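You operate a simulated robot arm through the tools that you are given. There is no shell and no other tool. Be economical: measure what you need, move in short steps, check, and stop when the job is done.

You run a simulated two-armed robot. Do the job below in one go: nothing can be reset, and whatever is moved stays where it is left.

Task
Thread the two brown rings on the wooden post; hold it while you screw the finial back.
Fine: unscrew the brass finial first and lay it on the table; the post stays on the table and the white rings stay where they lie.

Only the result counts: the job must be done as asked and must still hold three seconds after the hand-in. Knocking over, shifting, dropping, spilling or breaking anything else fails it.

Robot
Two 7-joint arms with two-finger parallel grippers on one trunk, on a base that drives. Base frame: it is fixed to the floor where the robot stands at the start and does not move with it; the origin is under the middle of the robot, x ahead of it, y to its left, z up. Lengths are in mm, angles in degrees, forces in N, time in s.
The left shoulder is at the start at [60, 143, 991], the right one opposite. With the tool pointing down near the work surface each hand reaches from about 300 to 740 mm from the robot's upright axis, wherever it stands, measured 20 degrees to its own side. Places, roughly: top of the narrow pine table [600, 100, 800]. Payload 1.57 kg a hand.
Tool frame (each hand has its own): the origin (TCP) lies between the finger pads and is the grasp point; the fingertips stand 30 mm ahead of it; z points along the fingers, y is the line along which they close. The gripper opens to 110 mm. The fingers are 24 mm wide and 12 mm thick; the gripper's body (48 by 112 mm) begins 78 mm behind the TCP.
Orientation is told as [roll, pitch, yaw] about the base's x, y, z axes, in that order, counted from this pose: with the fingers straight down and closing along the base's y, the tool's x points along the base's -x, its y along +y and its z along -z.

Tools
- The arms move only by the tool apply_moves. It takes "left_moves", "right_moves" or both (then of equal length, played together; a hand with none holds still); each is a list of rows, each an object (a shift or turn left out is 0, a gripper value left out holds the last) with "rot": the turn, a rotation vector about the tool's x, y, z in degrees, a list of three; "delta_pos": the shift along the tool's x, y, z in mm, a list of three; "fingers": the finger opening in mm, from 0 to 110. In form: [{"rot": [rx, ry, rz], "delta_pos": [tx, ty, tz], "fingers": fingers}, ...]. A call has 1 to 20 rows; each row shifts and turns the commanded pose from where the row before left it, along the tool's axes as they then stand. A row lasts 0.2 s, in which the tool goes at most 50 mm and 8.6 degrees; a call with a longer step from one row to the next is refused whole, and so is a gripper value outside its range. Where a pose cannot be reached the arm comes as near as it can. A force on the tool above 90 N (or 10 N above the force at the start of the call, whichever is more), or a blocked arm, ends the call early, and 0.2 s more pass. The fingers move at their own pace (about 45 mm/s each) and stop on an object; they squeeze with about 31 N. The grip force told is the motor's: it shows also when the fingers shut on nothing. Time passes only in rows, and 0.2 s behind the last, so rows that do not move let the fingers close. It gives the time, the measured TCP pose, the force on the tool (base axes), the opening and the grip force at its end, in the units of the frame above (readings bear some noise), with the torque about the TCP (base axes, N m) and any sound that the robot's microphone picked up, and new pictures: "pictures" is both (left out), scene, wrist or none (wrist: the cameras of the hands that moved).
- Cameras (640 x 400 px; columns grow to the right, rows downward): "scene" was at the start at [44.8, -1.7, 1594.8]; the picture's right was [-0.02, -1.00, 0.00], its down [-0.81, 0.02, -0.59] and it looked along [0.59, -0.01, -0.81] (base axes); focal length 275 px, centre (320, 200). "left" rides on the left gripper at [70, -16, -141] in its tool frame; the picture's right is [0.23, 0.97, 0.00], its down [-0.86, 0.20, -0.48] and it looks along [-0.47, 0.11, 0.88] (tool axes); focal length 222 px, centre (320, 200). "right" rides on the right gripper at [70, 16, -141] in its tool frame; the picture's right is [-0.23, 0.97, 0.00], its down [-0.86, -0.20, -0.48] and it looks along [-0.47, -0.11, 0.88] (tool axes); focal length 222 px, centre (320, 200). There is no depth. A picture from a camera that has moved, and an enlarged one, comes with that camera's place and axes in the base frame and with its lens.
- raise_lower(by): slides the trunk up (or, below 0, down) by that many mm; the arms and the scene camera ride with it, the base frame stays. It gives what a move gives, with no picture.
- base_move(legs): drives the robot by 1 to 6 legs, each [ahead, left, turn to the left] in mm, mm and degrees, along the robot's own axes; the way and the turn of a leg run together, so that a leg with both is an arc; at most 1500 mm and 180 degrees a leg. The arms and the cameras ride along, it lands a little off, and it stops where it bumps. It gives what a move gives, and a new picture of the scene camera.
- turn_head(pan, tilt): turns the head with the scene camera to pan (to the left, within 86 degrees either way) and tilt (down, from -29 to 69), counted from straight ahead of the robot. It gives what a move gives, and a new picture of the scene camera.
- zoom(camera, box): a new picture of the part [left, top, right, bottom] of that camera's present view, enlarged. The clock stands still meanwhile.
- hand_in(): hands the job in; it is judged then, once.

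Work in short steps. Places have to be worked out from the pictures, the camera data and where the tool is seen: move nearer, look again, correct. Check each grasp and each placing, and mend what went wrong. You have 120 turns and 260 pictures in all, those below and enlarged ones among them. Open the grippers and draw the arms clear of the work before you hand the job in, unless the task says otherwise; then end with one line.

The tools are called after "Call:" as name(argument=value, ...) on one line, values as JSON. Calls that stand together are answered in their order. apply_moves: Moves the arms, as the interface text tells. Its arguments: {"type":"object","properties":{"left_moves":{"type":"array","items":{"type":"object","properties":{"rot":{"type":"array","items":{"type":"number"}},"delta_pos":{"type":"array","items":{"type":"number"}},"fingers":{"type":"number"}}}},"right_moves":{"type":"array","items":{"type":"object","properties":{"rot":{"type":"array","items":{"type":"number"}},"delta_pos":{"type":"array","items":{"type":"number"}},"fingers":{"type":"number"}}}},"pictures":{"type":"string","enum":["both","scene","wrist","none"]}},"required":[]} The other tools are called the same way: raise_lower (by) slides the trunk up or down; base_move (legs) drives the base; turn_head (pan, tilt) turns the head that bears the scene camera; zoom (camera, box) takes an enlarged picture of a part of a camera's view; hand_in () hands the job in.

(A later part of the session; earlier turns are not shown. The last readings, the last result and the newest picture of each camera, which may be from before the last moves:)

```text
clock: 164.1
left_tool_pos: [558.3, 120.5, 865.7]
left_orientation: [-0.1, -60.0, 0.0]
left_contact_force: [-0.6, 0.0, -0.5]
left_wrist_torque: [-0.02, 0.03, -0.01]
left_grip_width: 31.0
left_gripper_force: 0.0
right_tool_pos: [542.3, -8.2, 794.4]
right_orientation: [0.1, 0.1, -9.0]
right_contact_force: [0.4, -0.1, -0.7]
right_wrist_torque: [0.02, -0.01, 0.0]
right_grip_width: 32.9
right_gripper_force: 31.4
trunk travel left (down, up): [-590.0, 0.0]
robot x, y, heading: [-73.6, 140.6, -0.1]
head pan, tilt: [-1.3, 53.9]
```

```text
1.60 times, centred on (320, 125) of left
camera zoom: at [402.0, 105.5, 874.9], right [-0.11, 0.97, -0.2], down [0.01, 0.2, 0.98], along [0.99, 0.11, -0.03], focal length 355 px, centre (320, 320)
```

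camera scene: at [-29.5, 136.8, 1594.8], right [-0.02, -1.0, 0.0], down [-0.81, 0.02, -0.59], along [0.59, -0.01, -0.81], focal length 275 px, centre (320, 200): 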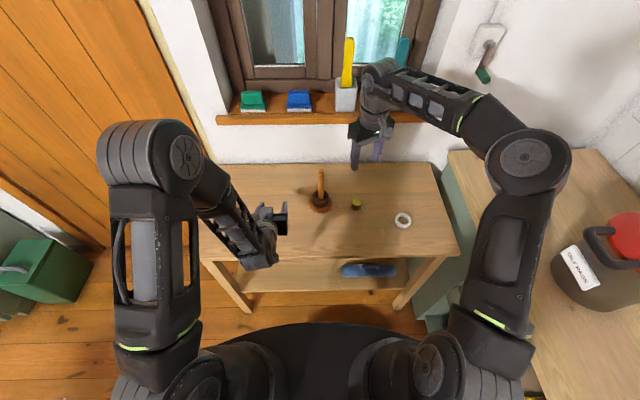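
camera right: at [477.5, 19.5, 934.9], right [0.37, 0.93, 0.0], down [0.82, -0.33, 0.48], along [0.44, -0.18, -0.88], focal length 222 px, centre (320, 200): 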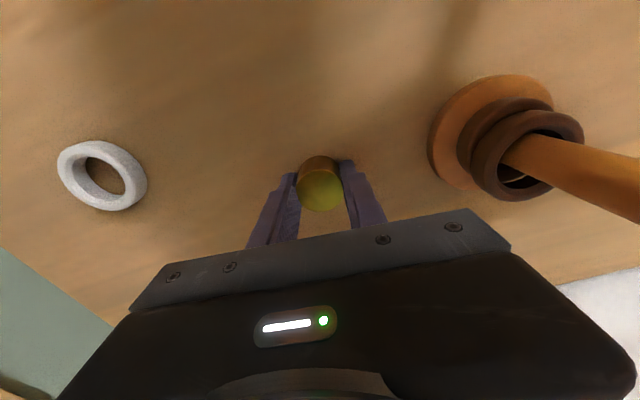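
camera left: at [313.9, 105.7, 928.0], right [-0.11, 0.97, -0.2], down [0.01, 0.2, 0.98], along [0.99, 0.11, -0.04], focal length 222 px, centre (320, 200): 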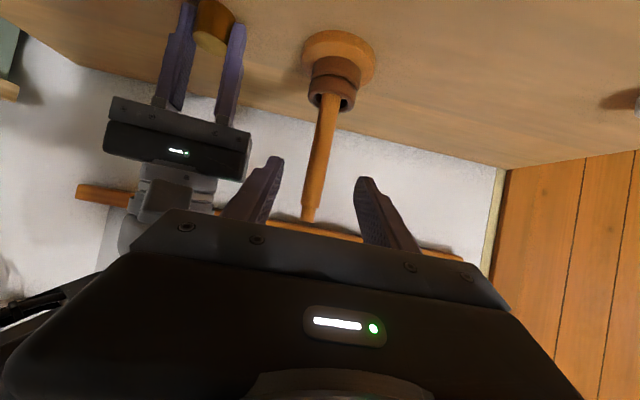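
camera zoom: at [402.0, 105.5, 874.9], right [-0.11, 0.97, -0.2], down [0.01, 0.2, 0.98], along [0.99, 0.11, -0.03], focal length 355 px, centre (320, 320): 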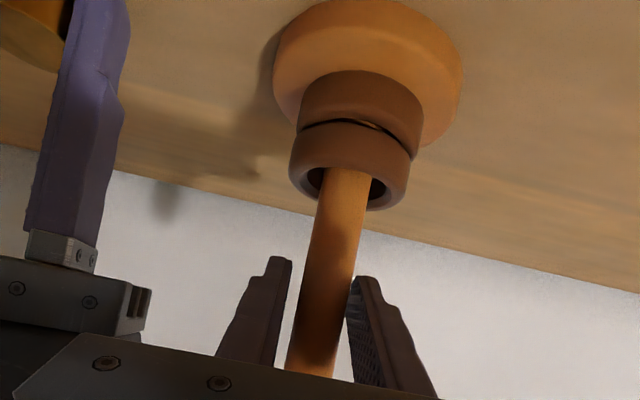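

About 1.5 mm correction, then close the left. Meanwhile the right lifts the finial straight up.

Call:
apply_moves(left_moves=[{"delta_pos": [0, 1.5, 1]}, {"fingers": 10}, {}, {}, {}, {}, {}], right_moves=[{"delta_pos": [0, 0, -15]}, {"delta_pos": [0, 0, -40]}, {"delta_pos": [0, 0, -40]}, {"delta_pos": [0, 0, -40]}, {"delta_pos": [0, 0, -40]}, {"delta_pos": [0, 0, -40]}, {}], pictures="wrist")

```text
clock: 165.7
left_tool_pos: [559.4, 121.2, 864.3]
left_orientation: [-0.1, -60.1, 0.0]
left_contact_force: [-0.8, 0.8, -0.2]
left_wrist_torque: [0.0, 0.02, 0.0]
left_grip_width: 21.4
left_gripper_force: 31.2
right_tool_pos: [543.0, -9.8, 1011.7]
right_orientation: [0.1, 0.2, -8.9]
right_contact_force: [0.4, 0.0, -0.6]
right_wrist_torque: [-0.03, 0.0, 0.01]
right_grip_width: 33.0
right_gripper_force: 31.1
trunk travel left (down, up): [-590.0, 0.0]
robot x, y, heading: [-75.2, 137.5, 0.0]
head pan, tilt: [-1.3, 53.9]
camera right: at [478.7, 17.2, 1152.9], right [0.37, 0.93, 0.0], down [0.82, -0.33, 0.48], along [0.44, -0.18, -0.88], focal length 222 px, centre (320, 200)
camera left: at [402.6, 106.5, 874.0], right [-0.11, 0.97, -0.2], down [0.01, 0.2, 0.98], along [0.99, 0.11, -0.03], focal length 222 px, centre (320, 200)
```

right: 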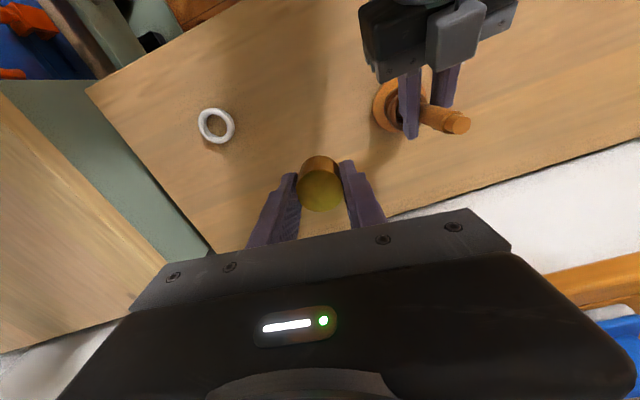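
left: 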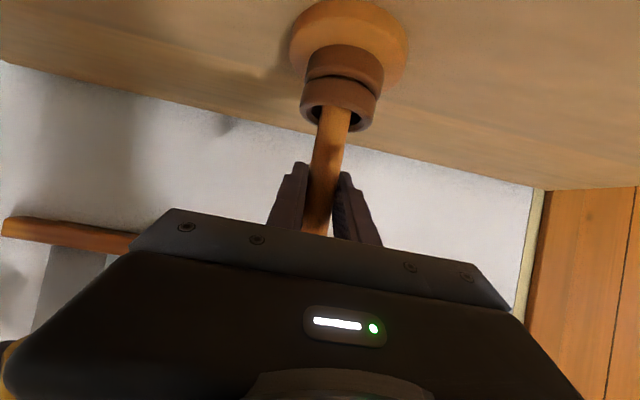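

Post held, finial lifted. Zooming to locate the stud in the right camera's frame.

Call:
zoom(camera="right", box=[400, 80, 500, 150])

Call:
zoom(camera="scene", box=[296, 130, 392, 190])

```text
5.71 times, centred on (450, 115) of right
camera zoom: at [478.7, 17.2, 1152.9], right [0.37, 0.93, 0.0], down [0.82, -0.33, 0.48], along [0.44, -0.18, -0.88], focal length 1269 px, centre (-423, 686)
```

zoom: 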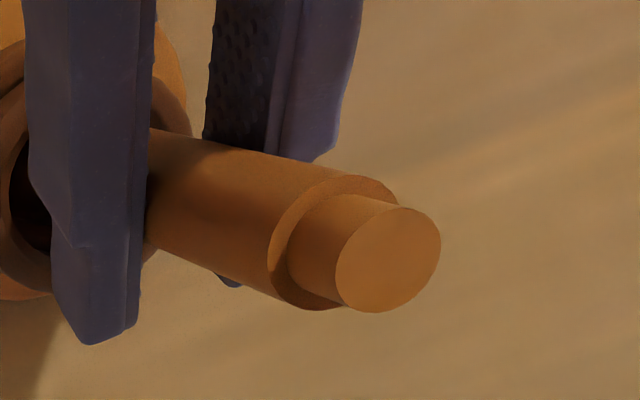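

```text
6.67 times, centred on (344, 160) of scene
camera zoom: at [-28.9, 136.3, 1594.7], right [-0.02, -1.0, 0.0], down [-0.81, 0.02, -0.59], along [0.59, -0.01, -0.81], focal length 1830 px, centre (160, 467)
```

zoom: 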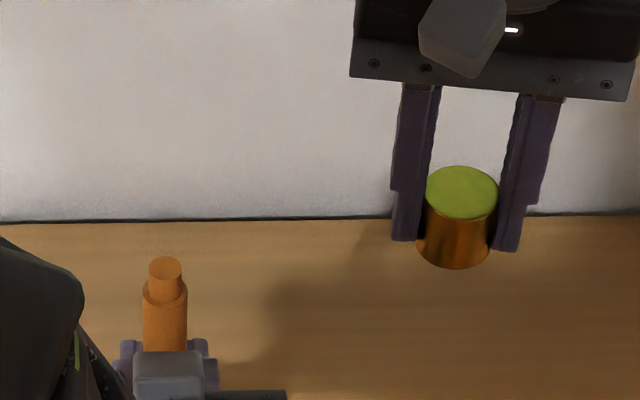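

Stud ≈ [559.7,122]. Moving the finial above it.

Call:
apply_moves(right_moves=[{"delta_pos": [0, 0, 15]}, {"delta_pos": [1.1, 44.2, 0]}, {"delta_pos": [1.1, 44.2, 0]}, {"delta_pos": [1.1, 44.2, 0]}, {}], pictures="wrist")

Call:
zoom(camera="scene", box=[272, 135, 368, 195])

Call:
zoom(camera="right", box=[260, 90, 400, 190])

```text
clock: 166.8
left_tool_pos: [559.0, 120.4, 865.0]
left_orientation: [-0.1, -60.1, 0.0]
left_contact_force: [-0.4, 0.1, -0.6]
left_wrist_torque: [0.03, -0.02, 0.01]
left_grip_width: 21.2
left_gripper_force: 31.1
right_tool_pos: [556.1, 120.5, 994.1]
right_orientation: [0.1, 0.2, -8.9]
right_contact_force: [-0.1, 0.1, -0.5]
right_wrist_torque: [0.01, 0.0, -0.02]
right_grip_width: 33.0
right_gripper_force: 31.2
trunk travel left (down, up): [-590.0, 0.0]
robot x, y, heading: [-74.9, 139.4, 0.2]
head pan, tilt: [-1.3, 53.9]
camera right: at [491.9, 147.3, 1135.5], right [0.37, 0.93, 0.0], down [0.82, -0.33, 0.48], along [0.44, -0.18, -0.88], focal length 222 px, centre (320, 200)
```

right: 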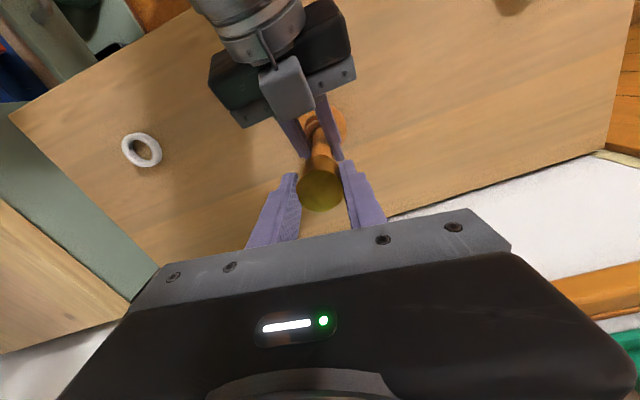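

```text
6.67 times, centred on (320, 165) of scene
camera zoom: at [-29.0, 135.7, 1594.8], right [-0.02, -1.0, 0.0], down [-0.81, 0.02, -0.59], along [0.59, -0.01, -0.81], focal length 1830 px, centre (320, 433)
```

zoom: 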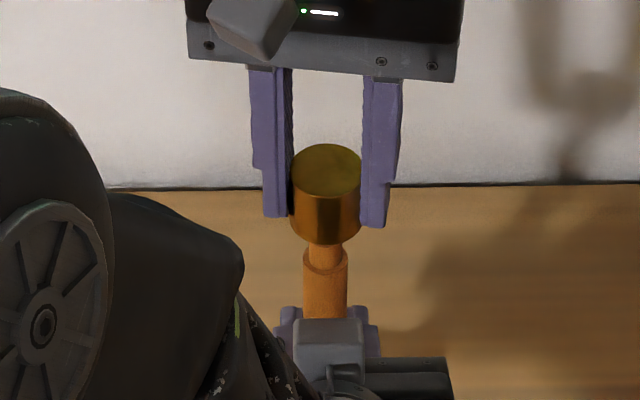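

```text
4.00 times, centred on (330, 140) of right
camera zoom: at [491.9, 147.3, 1135.5], right [0.37, 0.93, 0.0], down [0.82, -0.33, 0.48], along [0.44, -0.18, -0.88], focal length 888 px, centre (280, 440)
```

zoom: 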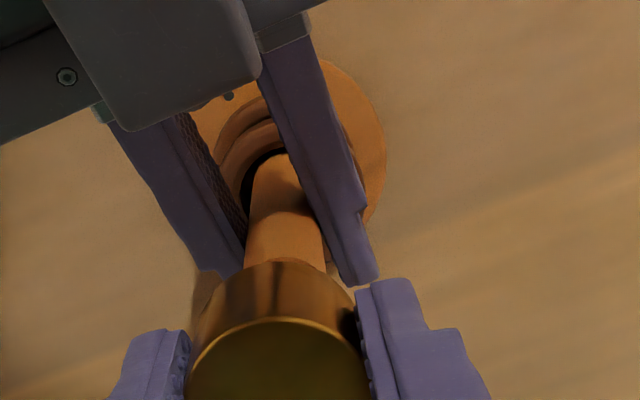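

Nearly aligned; TCP reads [556,120.5], so I'll nudge (+3,+1.2) and read again.

Call:
apply_moves(right_moves=[{"delta_pos": [-2.8, 1.6, 0]}, {}, {}], pictures="none")

Call:
apply_moves(right_moves=[{}], pictures="none")

Call:
zoom(camera="right", box=[260, 90, 400, 190])

Call:
zoom(camera="scene", box=[296, 150, 344, 180])

```text
clock: 167.7
left_tool_pos: [559.6, 121.0, 864.2]
left_orientation: [-0.1, -60.1, 0.0]
left_contact_force: [-0.1, 0.0, 0.6]
left_wrist_torque: [0.01, 0.01, 0.04]
left_grip_width: 21.2
left_gripper_force: 31.0
right_tool_pos: [563.0, 123.2, 994.3]
right_orientation: [-0.1, 0.2, -8.8]
right_contact_force: [0.3, -0.2, 0.2]
right_wrist_torque: [0.02, 0.04, 0.0]
right_grip_width: 32.9
right_gripper_force: 31.6
trunk travel left (down, up): [-590.0, 0.0]
robot x, y, heading: [-75.9, 142.0, -0.1]
head pan, tilt: [-1.3, 53.9]
```

```text
clock: 168.1
left_tool_pos: [559.2, 121.9, 864.8]
left_orientation: [-0.2, -60.1, 0.0]
left_contact_force: [0.3, 0.9, 0.1]
left_wrist_torque: [0.0, -0.01, -0.01]
left_grip_width: 21.6
left_gripper_force: 31.2
right_tool_pos: [561.5, 122.4, 994.2]
right_orientation: [0.2, 0.2, -8.8]
right_contact_force: [0.0, 0.3, -1.4]
right_wrist_torque: [0.0, 0.01, -0.01]
right_grip_width: 32.8
right_gripper_force: 31.0
trunk travel left (down, up): [-590.0, 0.0]
robot x, y, heading: [-72.0, 139.4, -0.1]
head pan, tilt: [-1.3, 53.9]
```

```text
4.00 times, centred on (330, 140) of right
camera zoom: at [496.3, 149.4, 1135.5], right [0.37, 0.93, 0.0], down [0.82, -0.33, 0.48], along [0.44, -0.18, -0.88], focal length 888 px, centre (280, 440)
```

zoom: 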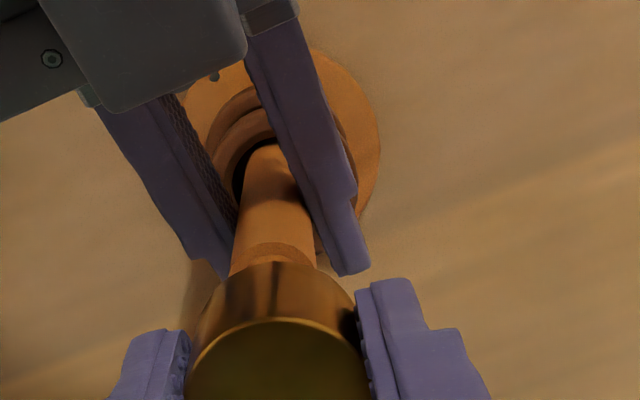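

```text
13.33 times, centred on (320, 165) of scene
camera zoom: at [-29.0, 136.7, 1594.8], right [-0.02, -1.0, 0.0], down [-0.81, 0.02, -0.59], along [0.59, -0.01, -0.81], focal length 3661 px, centre (320, 667)
```

zoom: 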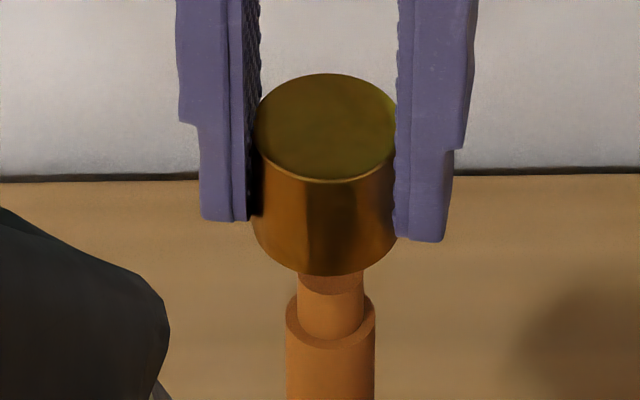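

Finial is ~1.3 mm too far +y; correcting, then lowering toward the stud and watching the force.

Call:
apply_moves(right_moves=[{"delta_pos": [0.4, -1.4, 0]}, {"delta_pos": [0, 0, 8]}, {"delta_pos": [0, 0, 7]}, {"delta_pos": [0, 0, 3]}, {}], pictures="none")

Call:
zoom(camera="scene", box=[296, 150, 344, 180])

```text
clock: 169.2
left_tool_pos: [558.8, 122.5, 865.4]
left_orientation: [-0.1, -60.0, 0.0]
left_contact_force: [0.4, 0.2, -1.1]
left_wrist_torque: [0.01, -0.02, -0.02]
left_grip_width: 21.5
left_gripper_force: 30.7
right_tool_pos: [562.7, 121.7, 975.2]
right_orientation: [0.2, 0.2, -8.9]
right_contact_force: [-0.7, 0.7, 0.6]
right_wrist_torque: [-0.02, 0.04, 0.01]
right_grip_width: 32.7
right_gripper_force: 30.9
trunk travel left (down, up): [-590.0, 0.0]
robot x, y, heading: [-74.0, 138.3, -0.1]
head pan, tilt: [-1.3, 53.9]
```

```text
13.33 times, centred on (320, 165) of scene
camera zoom: at [-29.0, 136.7, 1594.8], right [-0.02, -1.0, 0.0], down [-0.81, 0.02, -0.59], along [0.59, -0.01, -0.81], focal length 3661 px, centre (320, 667)
```

zoom: 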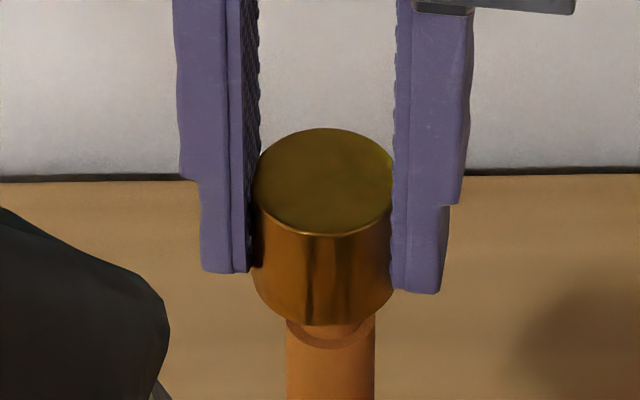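

The stud is entering the finial with no force; lateral offset matches the original seated view. Lowering slowly.

Call:
apply_moves(right_moves=[{"delta_pos": [0, 0, 1.5]}, {"delta_pos": [0, 0, 1.5]}], pictures="none")

Call:
apply_moves(right_moves=[{"delta_pos": [0, 0, 1]}, {"delta_pos": [0, 0, 1]}], pictures="none")

Call:
zoom(camera="scene", box=[296, 150, 344, 180])

```text
clock: 169.8
left_tool_pos: [559.1, 121.2, 865.2]
left_orientation: [-0.1, -60.1, 0.0]
left_contact_force: [1.2, 1.7, -0.9]
left_wrist_torque: [-0.07, 0.1, -0.03]
left_grip_width: 21.3
left_gripper_force: 30.6
right_tool_pos: [563.2, 124.1, 972.7]
right_orientation: [-0.1, 0.2, -8.8]
right_contact_force: [-0.2, -1.1, 0.3]
right_wrist_torque: [-0.05, 0.06, -0.02]
right_grip_width: 32.9
right_gripper_force: 30.8
trunk travel left (down, up): [-590.0, 0.0]
robot x, y, heading: [-72.7, 140.6, -0.2]
head pan, tilt: [-1.3, 53.9]
```

```text
clock: 170.4
left_tool_pos: [558.8, 122.8, 865.0]
left_orientation: [-0.2, -60.0, 0.0]
left_contact_force: [3.8, 2.6, -0.7]
left_wrist_torque: [-0.07, 0.26, -0.03]
left_grip_width: 21.6
left_gripper_force: 30.8
right_tool_pos: [562.9, 123.8, 969.7]
right_orientation: [0.0, 0.2, -8.8]
right_contact_force: [-3.0, -1.5, 1.6]
right_wrist_torque: [-0.08, 0.1, 0.01]
right_grip_width: 33.0
right_gripper_force: 30.8
trunk travel left (down, up): [-590.0, 0.0]
robot x, y, heading: [-74.2, 138.4, -0.1]
head pan, tilt: [-1.3, 53.9]
```

```text
13.33 times, centred on (320, 165) of scene
camera zoom: at [-29.1, 136.7, 1594.8], right [-0.02, -1.0, 0.0], down [-0.81, 0.02, -0.59], along [0.59, -0.01, -0.81], focal length 3661 px, centre (320, 667)
```

zoom: 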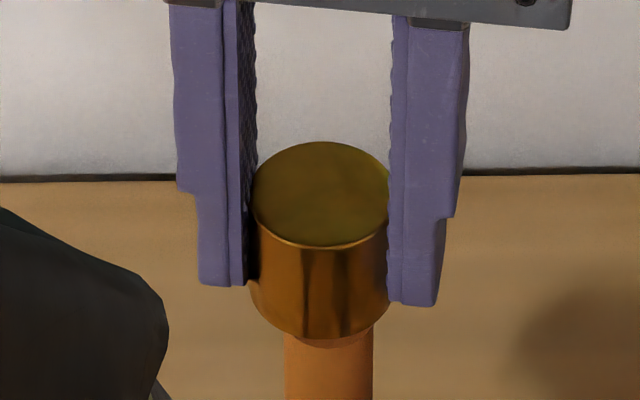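

The stud is captured in the bore. I'll correct slightly and start screwing clockwise with ~0.1 mm of descent per row.

Call:
apply_moves(right_moves=[{"delta_pos": [0.7, -0.5, 0.3]}, {"rot": [0, 0, 8.5], "delta_pos": [0, 0, 0.1]}, {"rot": [0, 0, 8.5], "delta_pos": [0, 0, 0.1]}, {"rot": [0, 0, 8.5], "delta_pos": [0, 0, 0.1]}, {"rot": [0, 0, 8.5], "delta_pos": [0, 0, 0.1]}, {"rot": [0, 0, 8.5], "delta_pos": [0, 0, 0.1]}, {"rot": [0, 0, 8.5], "delta_pos": [0, 0, 0.1]}], pictures="none")

Call:
zoom(camera="scene", box=[296, 150, 344, 180])

```text
clock: 172.1
left_tool_pos: [559.2, 121.9, 865.0]
left_orientation: [0.0, -60.0, 0.0]
left_contact_force: [-0.5, -0.2, -0.1]
left_wrist_torque: [0.03, 0.01, -0.02]
left_grip_width: 21.4
left_gripper_force: 30.5
right_tool_pos: [563.1, 124.2, 969.8]
right_orientation: [0.0, 0.2, -60.0]
right_contact_force: [-0.2, 0.1, 0.0]
right_wrist_torque: [0.01, 0.01, 0.02]
right_grip_width: 33.0
right_gripper_force: 30.9
trunk travel left (down, up): [-590.0, 0.0]
robot x, y, heading: [-74.4, 137.1, -0.1]
head pan, tilt: [-1.3, 53.9]
```

```text
13.33 times, centred on (320, 165) of scene
camera zoom: at [-29.1, 136.6, 1594.8], right [-0.02, -1.0, 0.0], down [-0.81, 0.02, -0.59], along [0.59, -0.01, -0.81], focal length 3661 px, centre (320, 667)
```

zoom: 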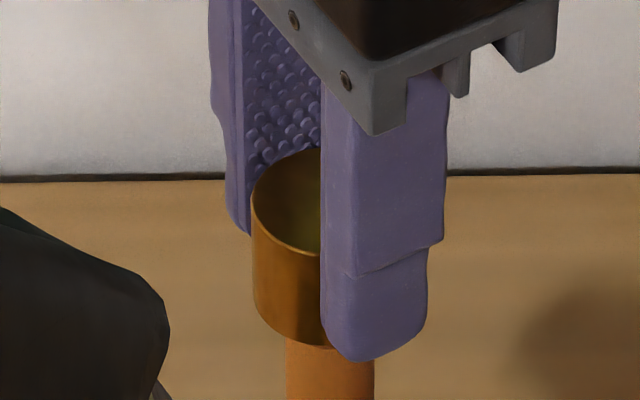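

No force at all. Lowering 2 mm in steps to find the thread start.

Call:
apply_moves(right_moves=[{"delta_pos": [0, 0, 1]}, {"delta_pos": [0, 0, 1]}], pictures="none")

Call:
apply_moves(right_moves=[{"delta_pos": [0, 0, 1]}, {"delta_pos": [0, 0, 1]}], pictures="none")

```text
clock: 172.7
left_tool_pos: [559.9, 122.6, 864.5]
left_orientation: [0.0, -60.0, 0.1]
left_contact_force: [1.1, -0.3, 0.3]
left_wrist_torque: [0.0, 0.02, 0.02]
left_grip_width: 21.5
left_gripper_force: 31.0
right_tool_pos: [562.3, 122.8, 968.1]
right_orientation: [0.0, 0.1, -59.9]
right_contact_force: [-0.6, -0.7, -0.1]
right_wrist_torque: [0.04, 0.01, 0.01]
right_grip_width: 33.0
right_gripper_force: 30.5
trunk travel left (down, up): [-590.0, 0.0]
robot x, y, heading: [-71.7, 138.7, 0.1]
head pan, tilt: [-1.3, 53.9]
```

```text
clock: 173.2
left_tool_pos: [559.0, 122.4, 863.8]
left_orientation: [0.0, -60.2, 0.0]
left_contact_force: [2.4, 1.9, 0.1]
left_wrist_torque: [-0.09, 0.14, 0.01]
left_grip_width: 21.3
left_gripper_force: 30.6
right_tool_pos: [561.6, 123.4, 965.2]
right_orientation: [-0.1, 0.2, -60.0]
right_contact_force: [-2.9, -2.0, 0.9]
right_wrist_torque: [-0.05, 0.11, 0.0]
right_grip_width: 32.7
right_gripper_force: 30.8
trunk travel left (down, up): [-590.0, 0.0]
robot x, y, heading: [-75.4, 138.4, -0.1]
head pan, tilt: [-1.3, 53.9]
```

Still free. Small lateral correction and another 2 mm.

Call:
apply_moves(right_moves=[{"delta_pos": [-0.1, -0.9, 0]}, {"delta_pos": [0, 0, 1]}, {"delta_pos": [0, 0, 1]}], pictures="none")

Call:
apply_moves(right_moves=[{"delta_pos": [0, 0, 1]}, {"delta_pos": [0, 0, 1]}], pictures="none")

Call:
zoom(camera="scene", box=[296, 150, 344, 180])

```text
clock: 174.1
left_tool_pos: [559.2, 122.2, 864.6]
left_orientation: [-0.1, -60.0, 0.0]
left_contact_force: [-0.1, 0.1, -0.6]
left_wrist_torque: [-0.03, -0.02, -0.01]
left_grip_width: 21.1
left_gripper_force: 31.2
right_tool_pos: [561.8, 122.7, 964.0]
right_orientation: [-0.1, 0.2, -59.7]
right_contact_force: [-0.3, 0.1, 0.6]
right_wrist_torque: [-0.04, 0.01, 0.0]
right_grip_width: 32.7
right_gripper_force: 30.6
trunk travel left (down, up): [-590.0, 0.0]
robot x, y, heading: [-74.6, 136.4, -0.0]
head pan, tilt: [-1.3, 53.9]
```

```text
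clock: 174.7
left_tool_pos: [559.1, 122.1, 864.0]
left_orientation: [0.0, -60.0, -0.1]
left_contact_force: [11.6, -4.1, -11.4]
left_wrist_torque: [-0.02, -0.12, -0.09]
left_grip_width: 21.5
left_gripper_force: 31.6
right_tool_pos: [560.7, 123.3, 964.9]
right_orientation: [0.1, 0.2, -59.9]
right_contact_force: [-9.0, -0.2, 22.3]
right_wrist_torque: [-0.13, 0.38, -0.05]
right_grip_width: 32.8
right_gripper_force: 30.9
trunk travel left (down, up): [-590.0, 0.0]
robot x, y, heading: [-72.9, 137.0, 0.0]
head pan, tilt: [-1.3, 53.9]
```

```text
13.33 times, centred on (320, 165) of scene
camera zoom: at [-29.9, 136.2, 1595.0], right [-0.02, -1.0, 0.0], down [-0.81, 0.02, -0.59], along [0.59, -0.01, -0.81], focal length 3661 px, centre (320, 667)
```

zoom: 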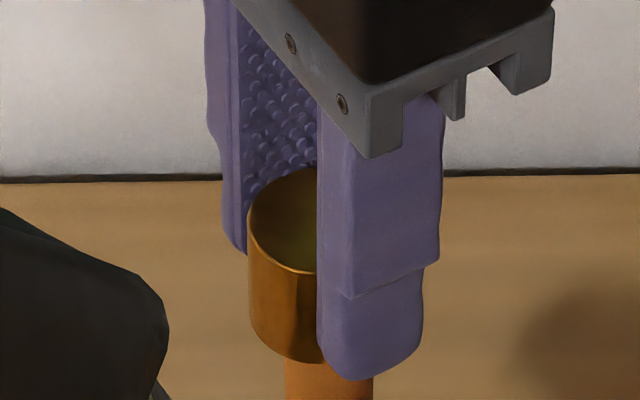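

Axial contact at z≈964 (22 N): the thread start. Now screwing clockwise with light preload.

Call:
apply_moves(right_moves=[{"delta_pos": [0, -0.6, -0.6]}, {"rot": [0, 0, 8.5], "delta_pos": [0, 0, 0.1]}, {"rot": [0, 0, 8.5], "delta_pos": [0, 0, 0.1]}, {"rot": [0, 0, 8.5], "delta_pos": [0, 0, 0.1]}, {"rot": [0, 0, 8.5], "delta_pos": [0, 0, 0.1]}, {"rot": [0, 0, 8.5], "delta_pos": [0, 0, 0.1]}, {"rot": [0, 0, 8.5], "delta_pos": [0, 0, 0.1]}, {"rot": [0, 0, 8.5], "delta_pos": [0, 0, 0.1]}, {"rot": [0, 0, 8.5], "delta_pos": [0, 0, 0.1]}], pictures="none")

```text
clock: 176.7
left_tool_pos: [558.1, 122.2, 864.7]
left_orientation: [0.0, -60.2, 0.0]
left_contact_force: [19.7, -1.0, -21.9]
left_wrist_torque: [0.04, 0.5, -0.01]
left_grip_width: 21.3
left_gripper_force: 31.2
right_tool_pos: [559.7, 122.5, 962.6]
right_orientation: [-0.1, 0.1, -128.0]
right_contact_force: [-19.1, 0.2, 40.3]
right_wrist_torque: [0.04, 0.59, -0.02]
right_grip_width: 33.0
right_gripper_force: 31.4
trunk travel left (down, up): [-590.0, 0.0]
robot x, y, heading: [-71.4, 138.7, 0.1]
head pan, tilt: [-1.3, 53.9]
```

Force grew to 40 N, so I'm descending faster than the thread. I'll ease up 1.5 mm, correct −x, and turn without descent to see the trend.

Call:
apply_moves(right_moves=[{"delta_pos": [-0.6, -0.8, -1.5]}, {}], pictures="none")

Call:
apply_moves(right_moves=[{"rot": [0, 0, 8.5]}, {"rot": [0, 0, 8.5]}, {"rot": [0, 0, 8.5]}, {"rot": [0, 0, 8.5]}, {"rot": [0, 0, 8.5]}, {"rot": [0, 0, 8.5]}, {"rot": [0, 0, 8.5]}, {"rot": [0, 0, 8.5]}], pictures="none")

Call:
zoom(camera="scene", box=[296, 150, 344, 180])

```text
clock: 177.2
left_tool_pos: [558.4, 121.8, 866.2]
left_orientation: [-0.1, -60.1, 0.0]
left_contact_force: [8.4, 0.0, -14.4]
left_wrist_torque: [0.07, -0.26, 0.07]
left_grip_width: 21.3
left_gripper_force: 30.9
right_tool_pos: [559.1, 123.9, 963.7]
right_orientation: [0.0, 0.1, -128.0]
right_contact_force: [-6.6, 0.3, 29.6]
right_wrist_torque: [0.21, 0.19, 0.0]
right_grip_width: 32.9
right_gripper_force: 31.0
trunk travel left (down, up): [-590.0, 0.0]
robot x, y, heading: [-78.7, 137.1, 0.0]
head pan, tilt: [-1.3, 53.9]
```

```text
clock: 179.1
left_tool_pos: [557.9, 121.5, 865.5]
left_orientation: [-0.2, -60.1, -0.1]
left_contact_force: [-9.7, 3.9, -0.6]
left_wrist_torque: [0.07, -0.3, 0.08]
left_grip_width: 21.6
left_gripper_force: 31.3
right_tool_pos: [559.7, 121.0, 962.9]
right_orientation: [0.0, -0.1, 163.8]
right_contact_force: [6.8, 0.2, 11.8]
right_wrist_torque: [-0.08, -0.31, -0.01]
right_grip_width: 32.9
right_gripper_force: 30.8
trunk travel left (down, up): [-590.0, 0.0]
robot x, y, heading: [-74.1, 136.3, 0.1]
head pan, tilt: [-1.3, 53.9]
```

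```text
13.33 times, centred on (320, 165) of scene
camera zoom: at [-30.8, 137.0, 1594.8], right [-0.02, -1.0, 0.0], down [-0.81, 0.02, -0.59], along [0.59, -0.01, -0.81], focal length 3661 px, centre (320, 667)
```

zoom: 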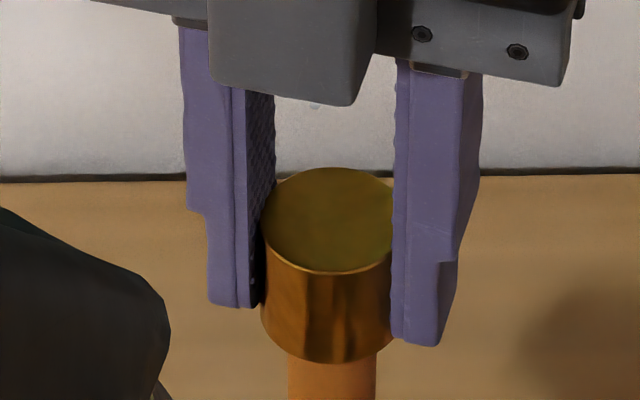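

Force fell from 30 to 12 N while turning in place: the thread is pulling down. Continuing.

Call:
apply_moves(right_moves=[{"rot": [0, 0, 8.5], "delta_pos": [0, 0, 0.1]}, {"rot": [0, 0, 8.5], "delta_pos": [0, 0, 0.1]}, {"rot": [0, 0, 8.5], "delta_pos": [0, 0, 0.1]}, {"rot": [0, 0, 8.5], "delta_pos": [0, 0, 0.1]}, {"rot": [0, 0, 8.5], "delta_pos": [0, 0, 0.1]}, {"rot": [0, 0, 8.5], "delta_pos": [0, 0, 0.1]}], pictures="none")

```text
clock: 180.4
left_tool_pos: [557.3, 121.5, 866.1]
left_orientation: [-0.1, -60.1, 0.0]
left_contact_force: [-13.9, 3.6, 0.5]
left_wrist_torque: [0.01, -0.47, -0.05]
left_grip_width: 21.3
left_gripper_force: 30.8
right_tool_pos: [560.0, 122.6, 963.5]
right_orientation: [0.1, -0.1, 113.0]
right_contact_force: [8.5, -2.4, 7.4]
right_wrist_torque: [-0.35, -0.28, -0.04]
right_grip_width: 32.9
right_gripper_force: 31.2
trunk travel left (down, up): [-590.0, 0.0]
robot x, y, heading: [-75.0, 135.5, 0.1]
head pan, tilt: [-1.3, 53.9]
```

Progressing, torque zero. Continuing with a small lateral correction.

Call:
apply_moves(right_moves=[{"delta_pos": [0.6, -0.8, 0]}, {"rot": [0, 0, 8.5], "delta_pos": [0, 0, 0.1]}, {"rot": [0, 0, 8.5], "delta_pos": [0, 0, 0.1]}, {"rot": [0, 0, 8.5], "delta_pos": [0, 0, 0.1]}, {"rot": [0, 0, 8.5], "delta_pos": [0, 0, 0.1]}, {"rot": [0, 0, 8.5], "delta_pos": [0, 0, 0.1]}], pictures="none")

```text
clock: 181.8
left_tool_pos: [559.2, 122.1, 865.2]
left_orientation: [-0.1, -60.1, 0.2]
left_contact_force: [-2.5, 3.1, -0.4]
left_wrist_torque: [-0.08, 0.05, 0.03]
left_grip_width: 21.3
left_gripper_force: 31.2
right_tool_pos: [559.3, 121.3, 961.2]
right_orientation: [0.2, 0.0, 70.5]
right_contact_force: [1.5, -3.0, 5.0]
right_wrist_torque: [-0.17, -0.05, 0.0]
right_grip_width: 32.8
right_gripper_force: 30.8
trunk travel left (down, up): [-590.0, 0.0]
robot x, y, heading: [-69.4, 139.3, -0.3]
head pan, tilt: [-1.3, 53.9]
```

Good. Two more rows, then release, raise, and rotate back counter-clockwise for a second stroke.

Call:
apply_moves(right_moves=[{"rot": [0, 0, 8.5], "delta_pos": [0, 0, 0.1]}, {"rot": [0, 0, 8.5], "delta_pos": [0, 0, 0.1]}, {"fingers": 48}, {}, {}, {"delta_pos": [0, 0, -21]}, {"delta_pos": [0, 0, -21]}, {"rot": [0, 0, -8.5]}, {"rot": [0, 0, -8.5]}, {"rot": [0, 0, -8.5]}, {"rot": [0, 0, -8.5]}, {"rot": [0, 0, -8.5]}, {"rot": [0, 0, -8.5]}, {"rot": [0, 0, -8.5]}, {"rot": [0, 0, -8.5]}, {"rot": [0, 0, -8.5]}, {"rot": [0, 0, -8.5]}, {"rot": [0, 0, -8.5]}, {"rot": [0, 0, -8.5]}, {"rot": [0, 0, -8.5]}], pictures="none")

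Call:
apply_moves(right_moves=[{"rot": [0, 0, -8.5]}, {"rot": [0, 0, -8.5]}, {"rot": [0, 0, -8.5]}, {"rot": [0, 0, -8.5]}, {"rot": [0, 0, -8.5]}, {"rot": [0, 0, -8.5]}, {"rot": [0, 0, -8.5]}, {"rot": [0, 0, -8.5]}, {"rot": [0, 0, -8.5]}, {"rot": [0, 0, -8.5]}, {"rot": [0, 0, -8.5]}, {"rot": [0, 0, -8.5]}, {"rot": [0, 0, -8.5]}, {"rot": [0, 0, -8.5]}, {"rot": [0, 0, -8.5]}, {"rot": [0, 0, -8.5]}, {"rot": [0, 0, -8.5]}, {"rot": [0, 0, -8.5]}, {"rot": [0, 0, -8.5]}, {"rot": [0, 0, -8.5]}], pictures="wrist")

Call:
zoom(camera="scene", box=[296, 150, 344, 180])

```text
clock: 186.1
left_tool_pos: [558.7, 123.0, 865.6]
left_orientation: [-0.1, -60.1, 0.0]
left_contact_force: [-1.1, -0.2, 4.9]
left_wrist_torque: [-0.02, -0.15, 0.04]
left_grip_width: 21.5
left_gripper_force: 31.3
right_tool_pos: [560.1, 121.6, 1004.0]
right_orientation: [0.0, -0.1, 164.2]
right_contact_force: [-0.8, -1.0, -0.7]
right_wrist_torque: [-0.02, 0.0, 0.01]
right_grip_width: 48.0
right_gripper_force: 0.1
trunk travel left (down, up): [-590.0, 0.0]
robot x, y, heading: [-71.2, 140.6, 0.2]
head pan, tilt: [-1.3, 53.9]
```

```text
clock: 190.2
left_tool_pos: [558.7, 121.3, 866.1]
left_orientation: [0.0, -60.1, -0.1]
left_contact_force: [0.6, 0.1, 4.6]
left_wrist_torque: [0.05, -0.01, -0.02]
left_grip_width: 21.5
left_gripper_force: 31.3
right_tool_pos: [560.9, 121.8, 1004.6]
right_orientation: [0.0, 0.1, -25.7]
right_contact_force: [-0.2, 0.3, 0.0]
right_wrist_torque: [0.0, -0.02, 0.02]
right_grip_width: 48.2
right_gripper_force: 0.0
trunk travel left (down, up): [-590.0, 0.0]
robot x, y, heading: [-73.0, 138.4, 0.1]
head pan, tilt: [-1.3, 53.9]
camera right: at [505.4, 166.8, 1145.4], right [0.63, 0.78, 0.0], down [0.68, -0.55, 0.48], along [0.37, -0.3, -0.88], focal length 222 px, centre (320, 200)
```

right: 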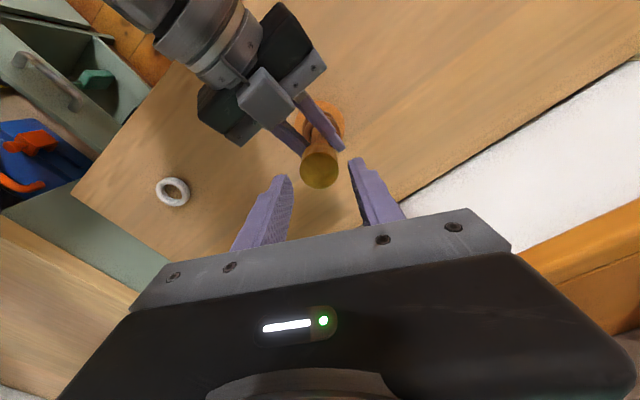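

```text
13.33 times, centred on (320, 165) of scene
camera zoom: at [-29.8, 136.7, 1594.8], right [-0.02, -1.0, 0.0], down [-0.81, 0.02, -0.59], along [0.59, -0.01, -0.81], focal length 3661 px, centre (320, 667)
```

zoom: 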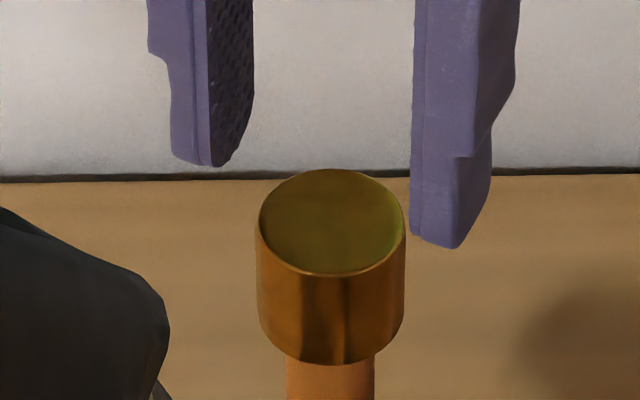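

Finial is seated on the thread. Re-grip at yaw −26 and second stroke clockwise.

Call:
apply_moves(right_moves=[{"delta_pos": [0, 0, 21]}, {"delta_pos": [0, 0, 21]}, {"fingers": 20}, {}, {}, {"rot": [0, 0, 8.5], "delta_pos": [0, 0, 0.1]}, {"rot": [0, 0, 8.5], "delta_pos": [0, 0, 0.1]}, {"rot": [0, 0, 8.5], "delta_pos": [0, 0, 0.1]}, {"rot": [0, 0, 8.5], "delta_pos": [0, 0, 0.1]}, {"rot": [0, 0, 8.5], "delta_pos": [0, 0, 0.1]}, {"rot": [0, 0, 8.5], "delta_pos": [0, 0, 0.1]}, {"rot": [0, 0, 8.5], "delta_pos": [0, 0, 0.1]}, {"rot": [0, 0, 8.5], "delta_pos": [0, 0, 0.1]}, {"rot": [0, 0, 8.5], "delta_pos": [0, 0, 0.1]}, {"rot": [0, 0, 8.5], "delta_pos": [0, 0, 0.1]}], pictures="none")

```text
clock: 193.4
left_tool_pos: [558.4, 121.0, 866.5]
left_orientation: [-0.1, -60.2, -0.1]
left_contact_force: [2.7, 9.3, 5.3]
left_wrist_torque: [0.03, -0.12, -0.32]
left_grip_width: 21.8
left_gripper_force: 30.8
right_tool_pos: [558.8, 123.3, 960.5]
right_orientation: [-0.1, 0.0, -111.1]
right_contact_force: [-3.9, -5.8, 2.0]
right_wrist_torque: [-0.08, 0.12, 0.5]
right_grip_width: 33.2
right_gripper_force: 31.1
trunk travel left (down, up): [-590.0, 0.0]
robot x, y, heading: [-69.5, 137.1, 0.2]
head pan, tilt: [-1.3, 53.9]
```

Torque rose to 0.5 N·m resisting, so it may be tight. I'll release both and look at the joint from the side as before.

Call:
apply_moves(right_moves=[{"fingers": 50}, {}, {}, {"delta_pos": [0, 0, -25]}, {"delta_pos": [0, 0, -25]}, {}, {}, {}, {}, {}], left_moves=[{}, {}, {"fingers": 60}, {}, {}, {"delta_pos": [0, 0, -40]}, {"delta_pos": [0, 0, -40]}, {"delta_pos": [-22, 0, -12]}, {"delta_pos": [-22, 0, 0]}, {}], pictures="wrist")

Call:
zoom(camera="left", box=[240, 80, 400, 220])

Call:
zoom(camera="scene", box=[296, 150, 344, 180])

```text
clock: 195.7
left_tool_pos: [504.6, 122.6, 947.1]
left_orientation: [-0.1, -60.0, -0.1]
left_contact_force: [-1.1, -0.3, 0.3]
left_wrist_torque: [0.0, -0.01, -0.03]
left_grip_width: 59.9
left_gripper_force: 0.0
right_tool_pos: [562.2, 122.3, 1009.6]
right_orientation: [-0.2, 0.0, -110.9]
right_contact_force: [-0.3, 0.2, 0.4]
right_wrist_torque: [-0.01, -0.04, -0.04]
right_grip_width: 50.3
right_gripper_force: 0.0
trunk travel left (down, up): [-590.0, 0.0]
robot x, y, heading: [-75.0, 139.0, -0.0]
head pan, tilt: [-1.3, 53.9]
camera right: at [602.3, 181.9, 1150.8], right [0.83, -0.56, 0.0], down [-0.49, -0.73, 0.48], along [-0.27, -0.4, -0.88], focal length 222 px, centre (320, 200)
camera left: at [346.8, 107.4, 957.0], right [-0.11, 0.97, -0.2], down [0.01, 0.2, 0.98], along [0.99, 0.11, -0.03], focal length 222 px, centre (320, 200)
```

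right: 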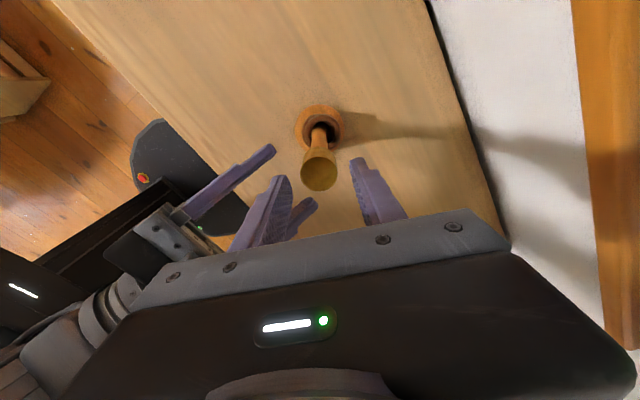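
left: 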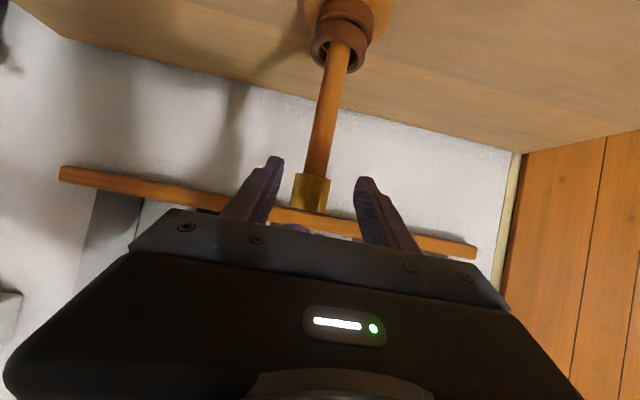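

```text
2.86 times, centred on (320, 150) of left
camera zoom: at [346.8, 107.4, 957.0], right [-0.11, 0.97, -0.2], down [0.01, 0.2, 0.98], along [0.99, 0.11, -0.03], focal length 635 px, centre (320, 343)
```

zoom: 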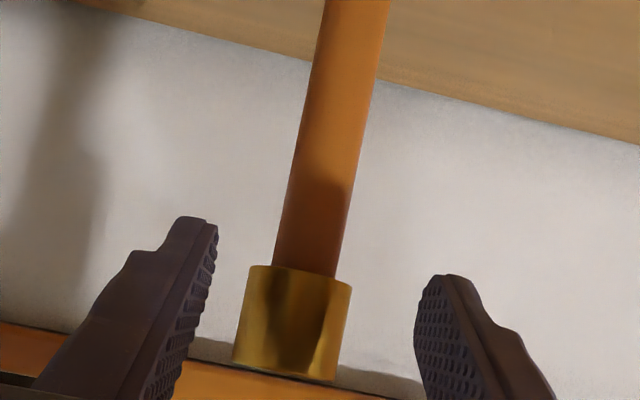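

```text
13.33 times, centred on (320, 165) of scene
camera zoom: at [-29.2, 136.6, 1594.8], right [-0.02, -1.0, 0.0], down [-0.81, 0.02, -0.59], along [0.59, -0.01, -0.81], focal length 3661 px, centre (320, 667)
```

zoom: 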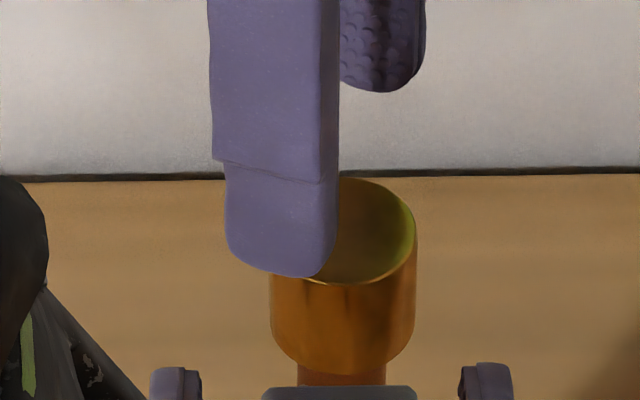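

No gap: the finial is flush with the shaft. One more check of tightness: re-grip both (post now ~3 mm to −y) and try a short clockwise turn.

Call:
apply_moves(left_moves=[{"delta_pos": [22, -1.5, 0]}, {"delta_pos": [22, -1.5, 12]}, {"delta_pos": [0, 0, 40]}, {"delta_pos": [0, 0, 40]}, {"fingers": 32}, {}, {}, {"fingers": 10}, {}, {}, {}, {}, {}, {}], right_moves=[{"delta_pos": [-2.9, -0.5, 0]}, {}, {}, {}, {}, {}, {"delta_pos": [0, 0, 24]}, {"delta_pos": [0, 0, 24]}, {}, {}, {"fingers": 20}, {}, {}, {}], pictures="none")

Call:
zoom(camera="scene", box=[296, 150, 344, 180])

```text
clock: 198.7
left_tool_pos: [560.2, 118.2, 863.9]
left_orientation: [-0.1, -60.0, 0.0]
left_contact_force: [-1.6, 0.6, 1.2]
left_wrist_torque: [0.04, -0.16, -0.01]
left_grip_width: 21.4
left_gripper_force: 30.7
right_tool_pos: [558.0, 121.3, 963.1]
right_orientation: [-0.1, 0.0, -110.9]
right_contact_force: [1.9, -0.5, -0.5]
right_wrist_torque: [0.03, -0.05, -0.01]
right_grip_width: 33.0
right_gripper_force: 31.4
trunk travel left (down, up): [-590.0, 0.0]
robot x, y, heading: [-73.3, 136.7, 0.2]
head pan, tilt: [-1.3, 53.9]
```

```text
13.33 times, centred on (320, 165) of scene
camera zoom: at [-29.2, 136.7, 1594.8], right [-0.02, -1.0, 0.0], down [-0.81, 0.02, -0.59], along [0.59, -0.01, -0.81], focal length 3661 px, centre (320, 667)
```

zoom: 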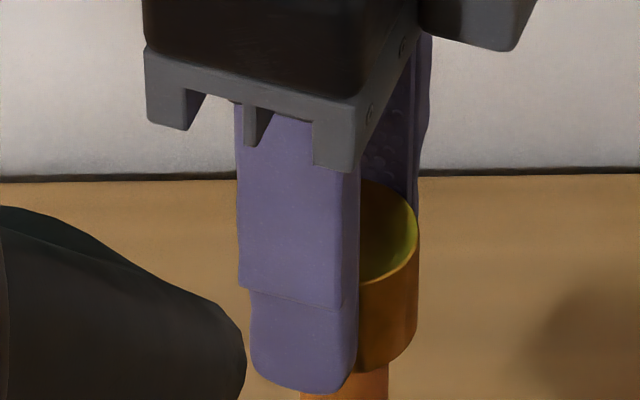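

Both grips are on with tiny forces. Turning 42° clockwise and reading the torque.

Call:
apply_moves(right_moves=[{"rot": [0, 0, 8.5]}, {"rot": [0, 0, 8.5]}, {"rot": [0, 0, 8.5]}, {"rot": [0, 0, 8.5]}, {"rot": [0, 0, 8.5]}], pictures="none")

```text
clock: 199.8
left_tool_pos: [560.2, 119.4, 865.5]
left_orientation: [-0.1, -60.0, 0.0]
left_contact_force: [0.2, 3.1, 0.2]
left_wrist_torque: [-0.01, -0.07, -0.33]
left_grip_width: 21.3
left_gripper_force: 31.0
right_tool_pos: [559.5, 120.0, 962.9]
right_orientation: [-0.1, 0.0, -153.4]
right_contact_force: [-0.6, -1.2, 3.1]
right_wrist_torque: [0.02, -0.05, 0.38]
right_grip_width: 32.7
right_gripper_force: 31.0
trunk travel left (down, up): [-590.0, 0.0]
robot x, y, heading: [-76.4, 136.8, 0.2]
head pan, tilt: [-1.3, 53.9]
```

Clean resisting torque (0.38 N·m) at once, so the finial is tight. Releasing both hands and withdrawing.

Call:
apply_moves(right_moves=[{"fingers": 56}, {}, {}, {"delta_pos": [0, 0, -20]}, {"delta_pos": [0, 0, -25]}, {}, {}, {}, {"delta_pos": [-30, 29.5, 0]}, {"delta_pos": [-30, 29.5, 0]}, {"delta_pos": [-30, 29.5, 0]}, {}], left_moves=[{}, {}, {}, {}, {"fingers": 70}, {}, {}, {}, {"delta_pos": [0, 0, -40]}, {"delta_pos": [0, 0, -40]}, {"delta_pos": [-20, 0, -25]}, {"delta_pos": [-10, 40, 0]}])

Call:
zoom(camera="scene", box=[200, 140, 440, 250])

Call:
zoom(camera="left", box=[160, 0, 400, 200])

```text
clock: 202.4
left_tool_pos: [483.7, 159.3, 943.5]
left_orientation: [-0.1, -60.0, 0.1]
left_contact_force: [0.4, -0.4, 0.1]
left_wrist_torque: [0.0, 0.0, 0.0]
left_grip_width: 70.0
left_gripper_force: 0.1
right_tool_pos: [517.7, 3.1, 1008.3]
right_orientation: [0.0, -0.1, -153.3]
right_contact_force: [-0.1, 0.3, 0.2]
right_wrist_torque: [-0.05, 0.03, -0.01]
right_grip_width: 56.1
right_gripper_force: 0.0
trunk travel left (down, up): [-590.0, 0.0]
robot x, y, heading: [-74.5, 139.7, 0.0]
head pan, tilt: [-1.3, 53.9]
camera scene: at [-28.5, 138.9, 1594.7], right [-0.02, -1.0, 0.0], down [-0.81, 0.02, -0.59], along [0.59, -0.01, -0.81], focal length 275 px, centre (320, 200)
camera right: at [587.9, 19.0, 1149.0], right [0.23, -0.97, 0.0], down [-0.85, -0.21, 0.48], along [-0.47, -0.11, -0.88], focal length 222 px, centre (320, 200)
camera left: at [327.2, 144.5, 953.1], right [-0.11, 0.97, -0.2], down [0.01, 0.2, 0.98], along [0.99, 0.11, -0.04], focal length 222 px, centre (320, 200)
```

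scene: 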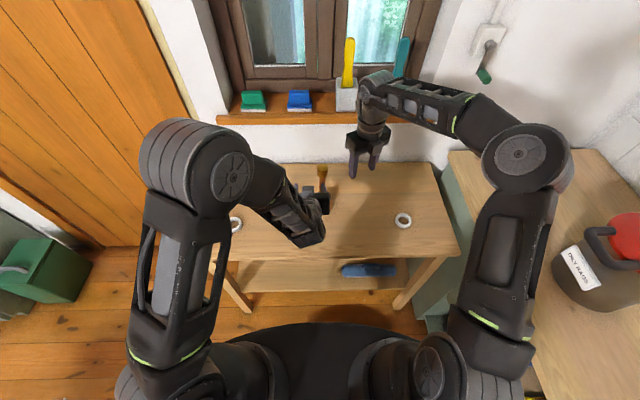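
right: 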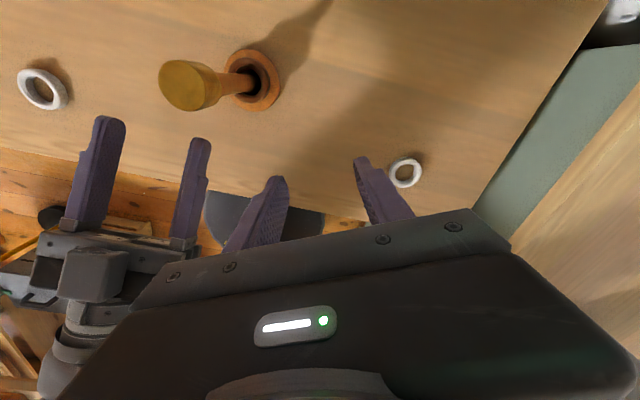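
left: 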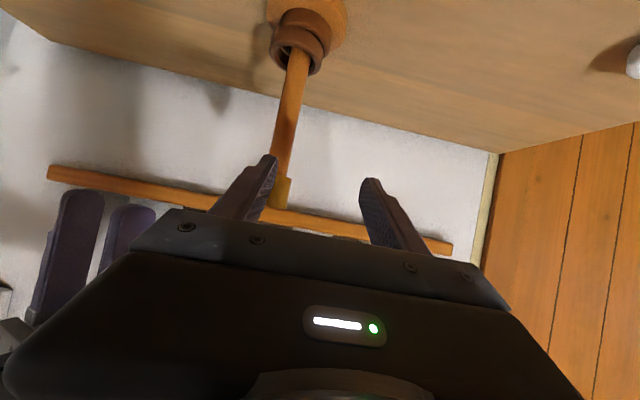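

```text
2.67 times, centred on (320, 195) of scene
camera zoom: at [-28.5, 138.9, 1594.7], right [-0.02, -1.0, 0.0], down [-0.81, 0.02, -0.59], along [0.59, -0.01, -0.81], focal length 732 px, centre (320, 213)
```

zoom: 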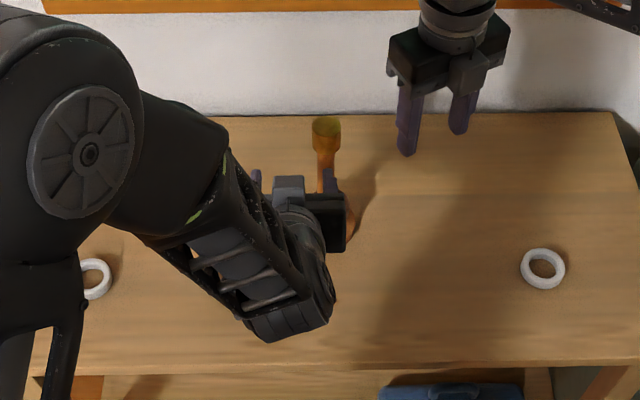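

```text
2.00 times, centred on (280, 100) of left
camera zoom: at [327.2, 144.5, 953.1], right [-0.11, 0.97, -0.2], down [0.01, 0.2, 0.98], along [0.99, 0.11, -0.04], focal length 444 px, centre (400, 400)
```

zoom: 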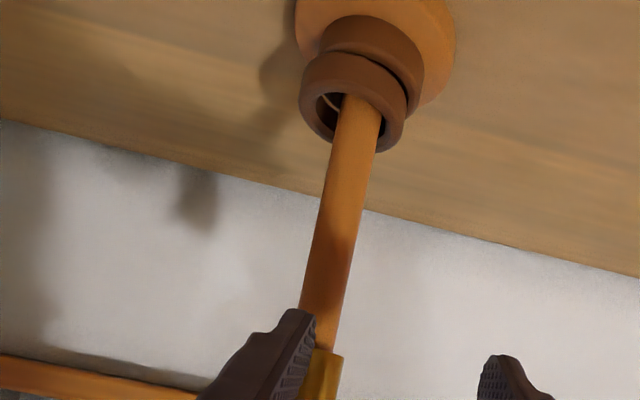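

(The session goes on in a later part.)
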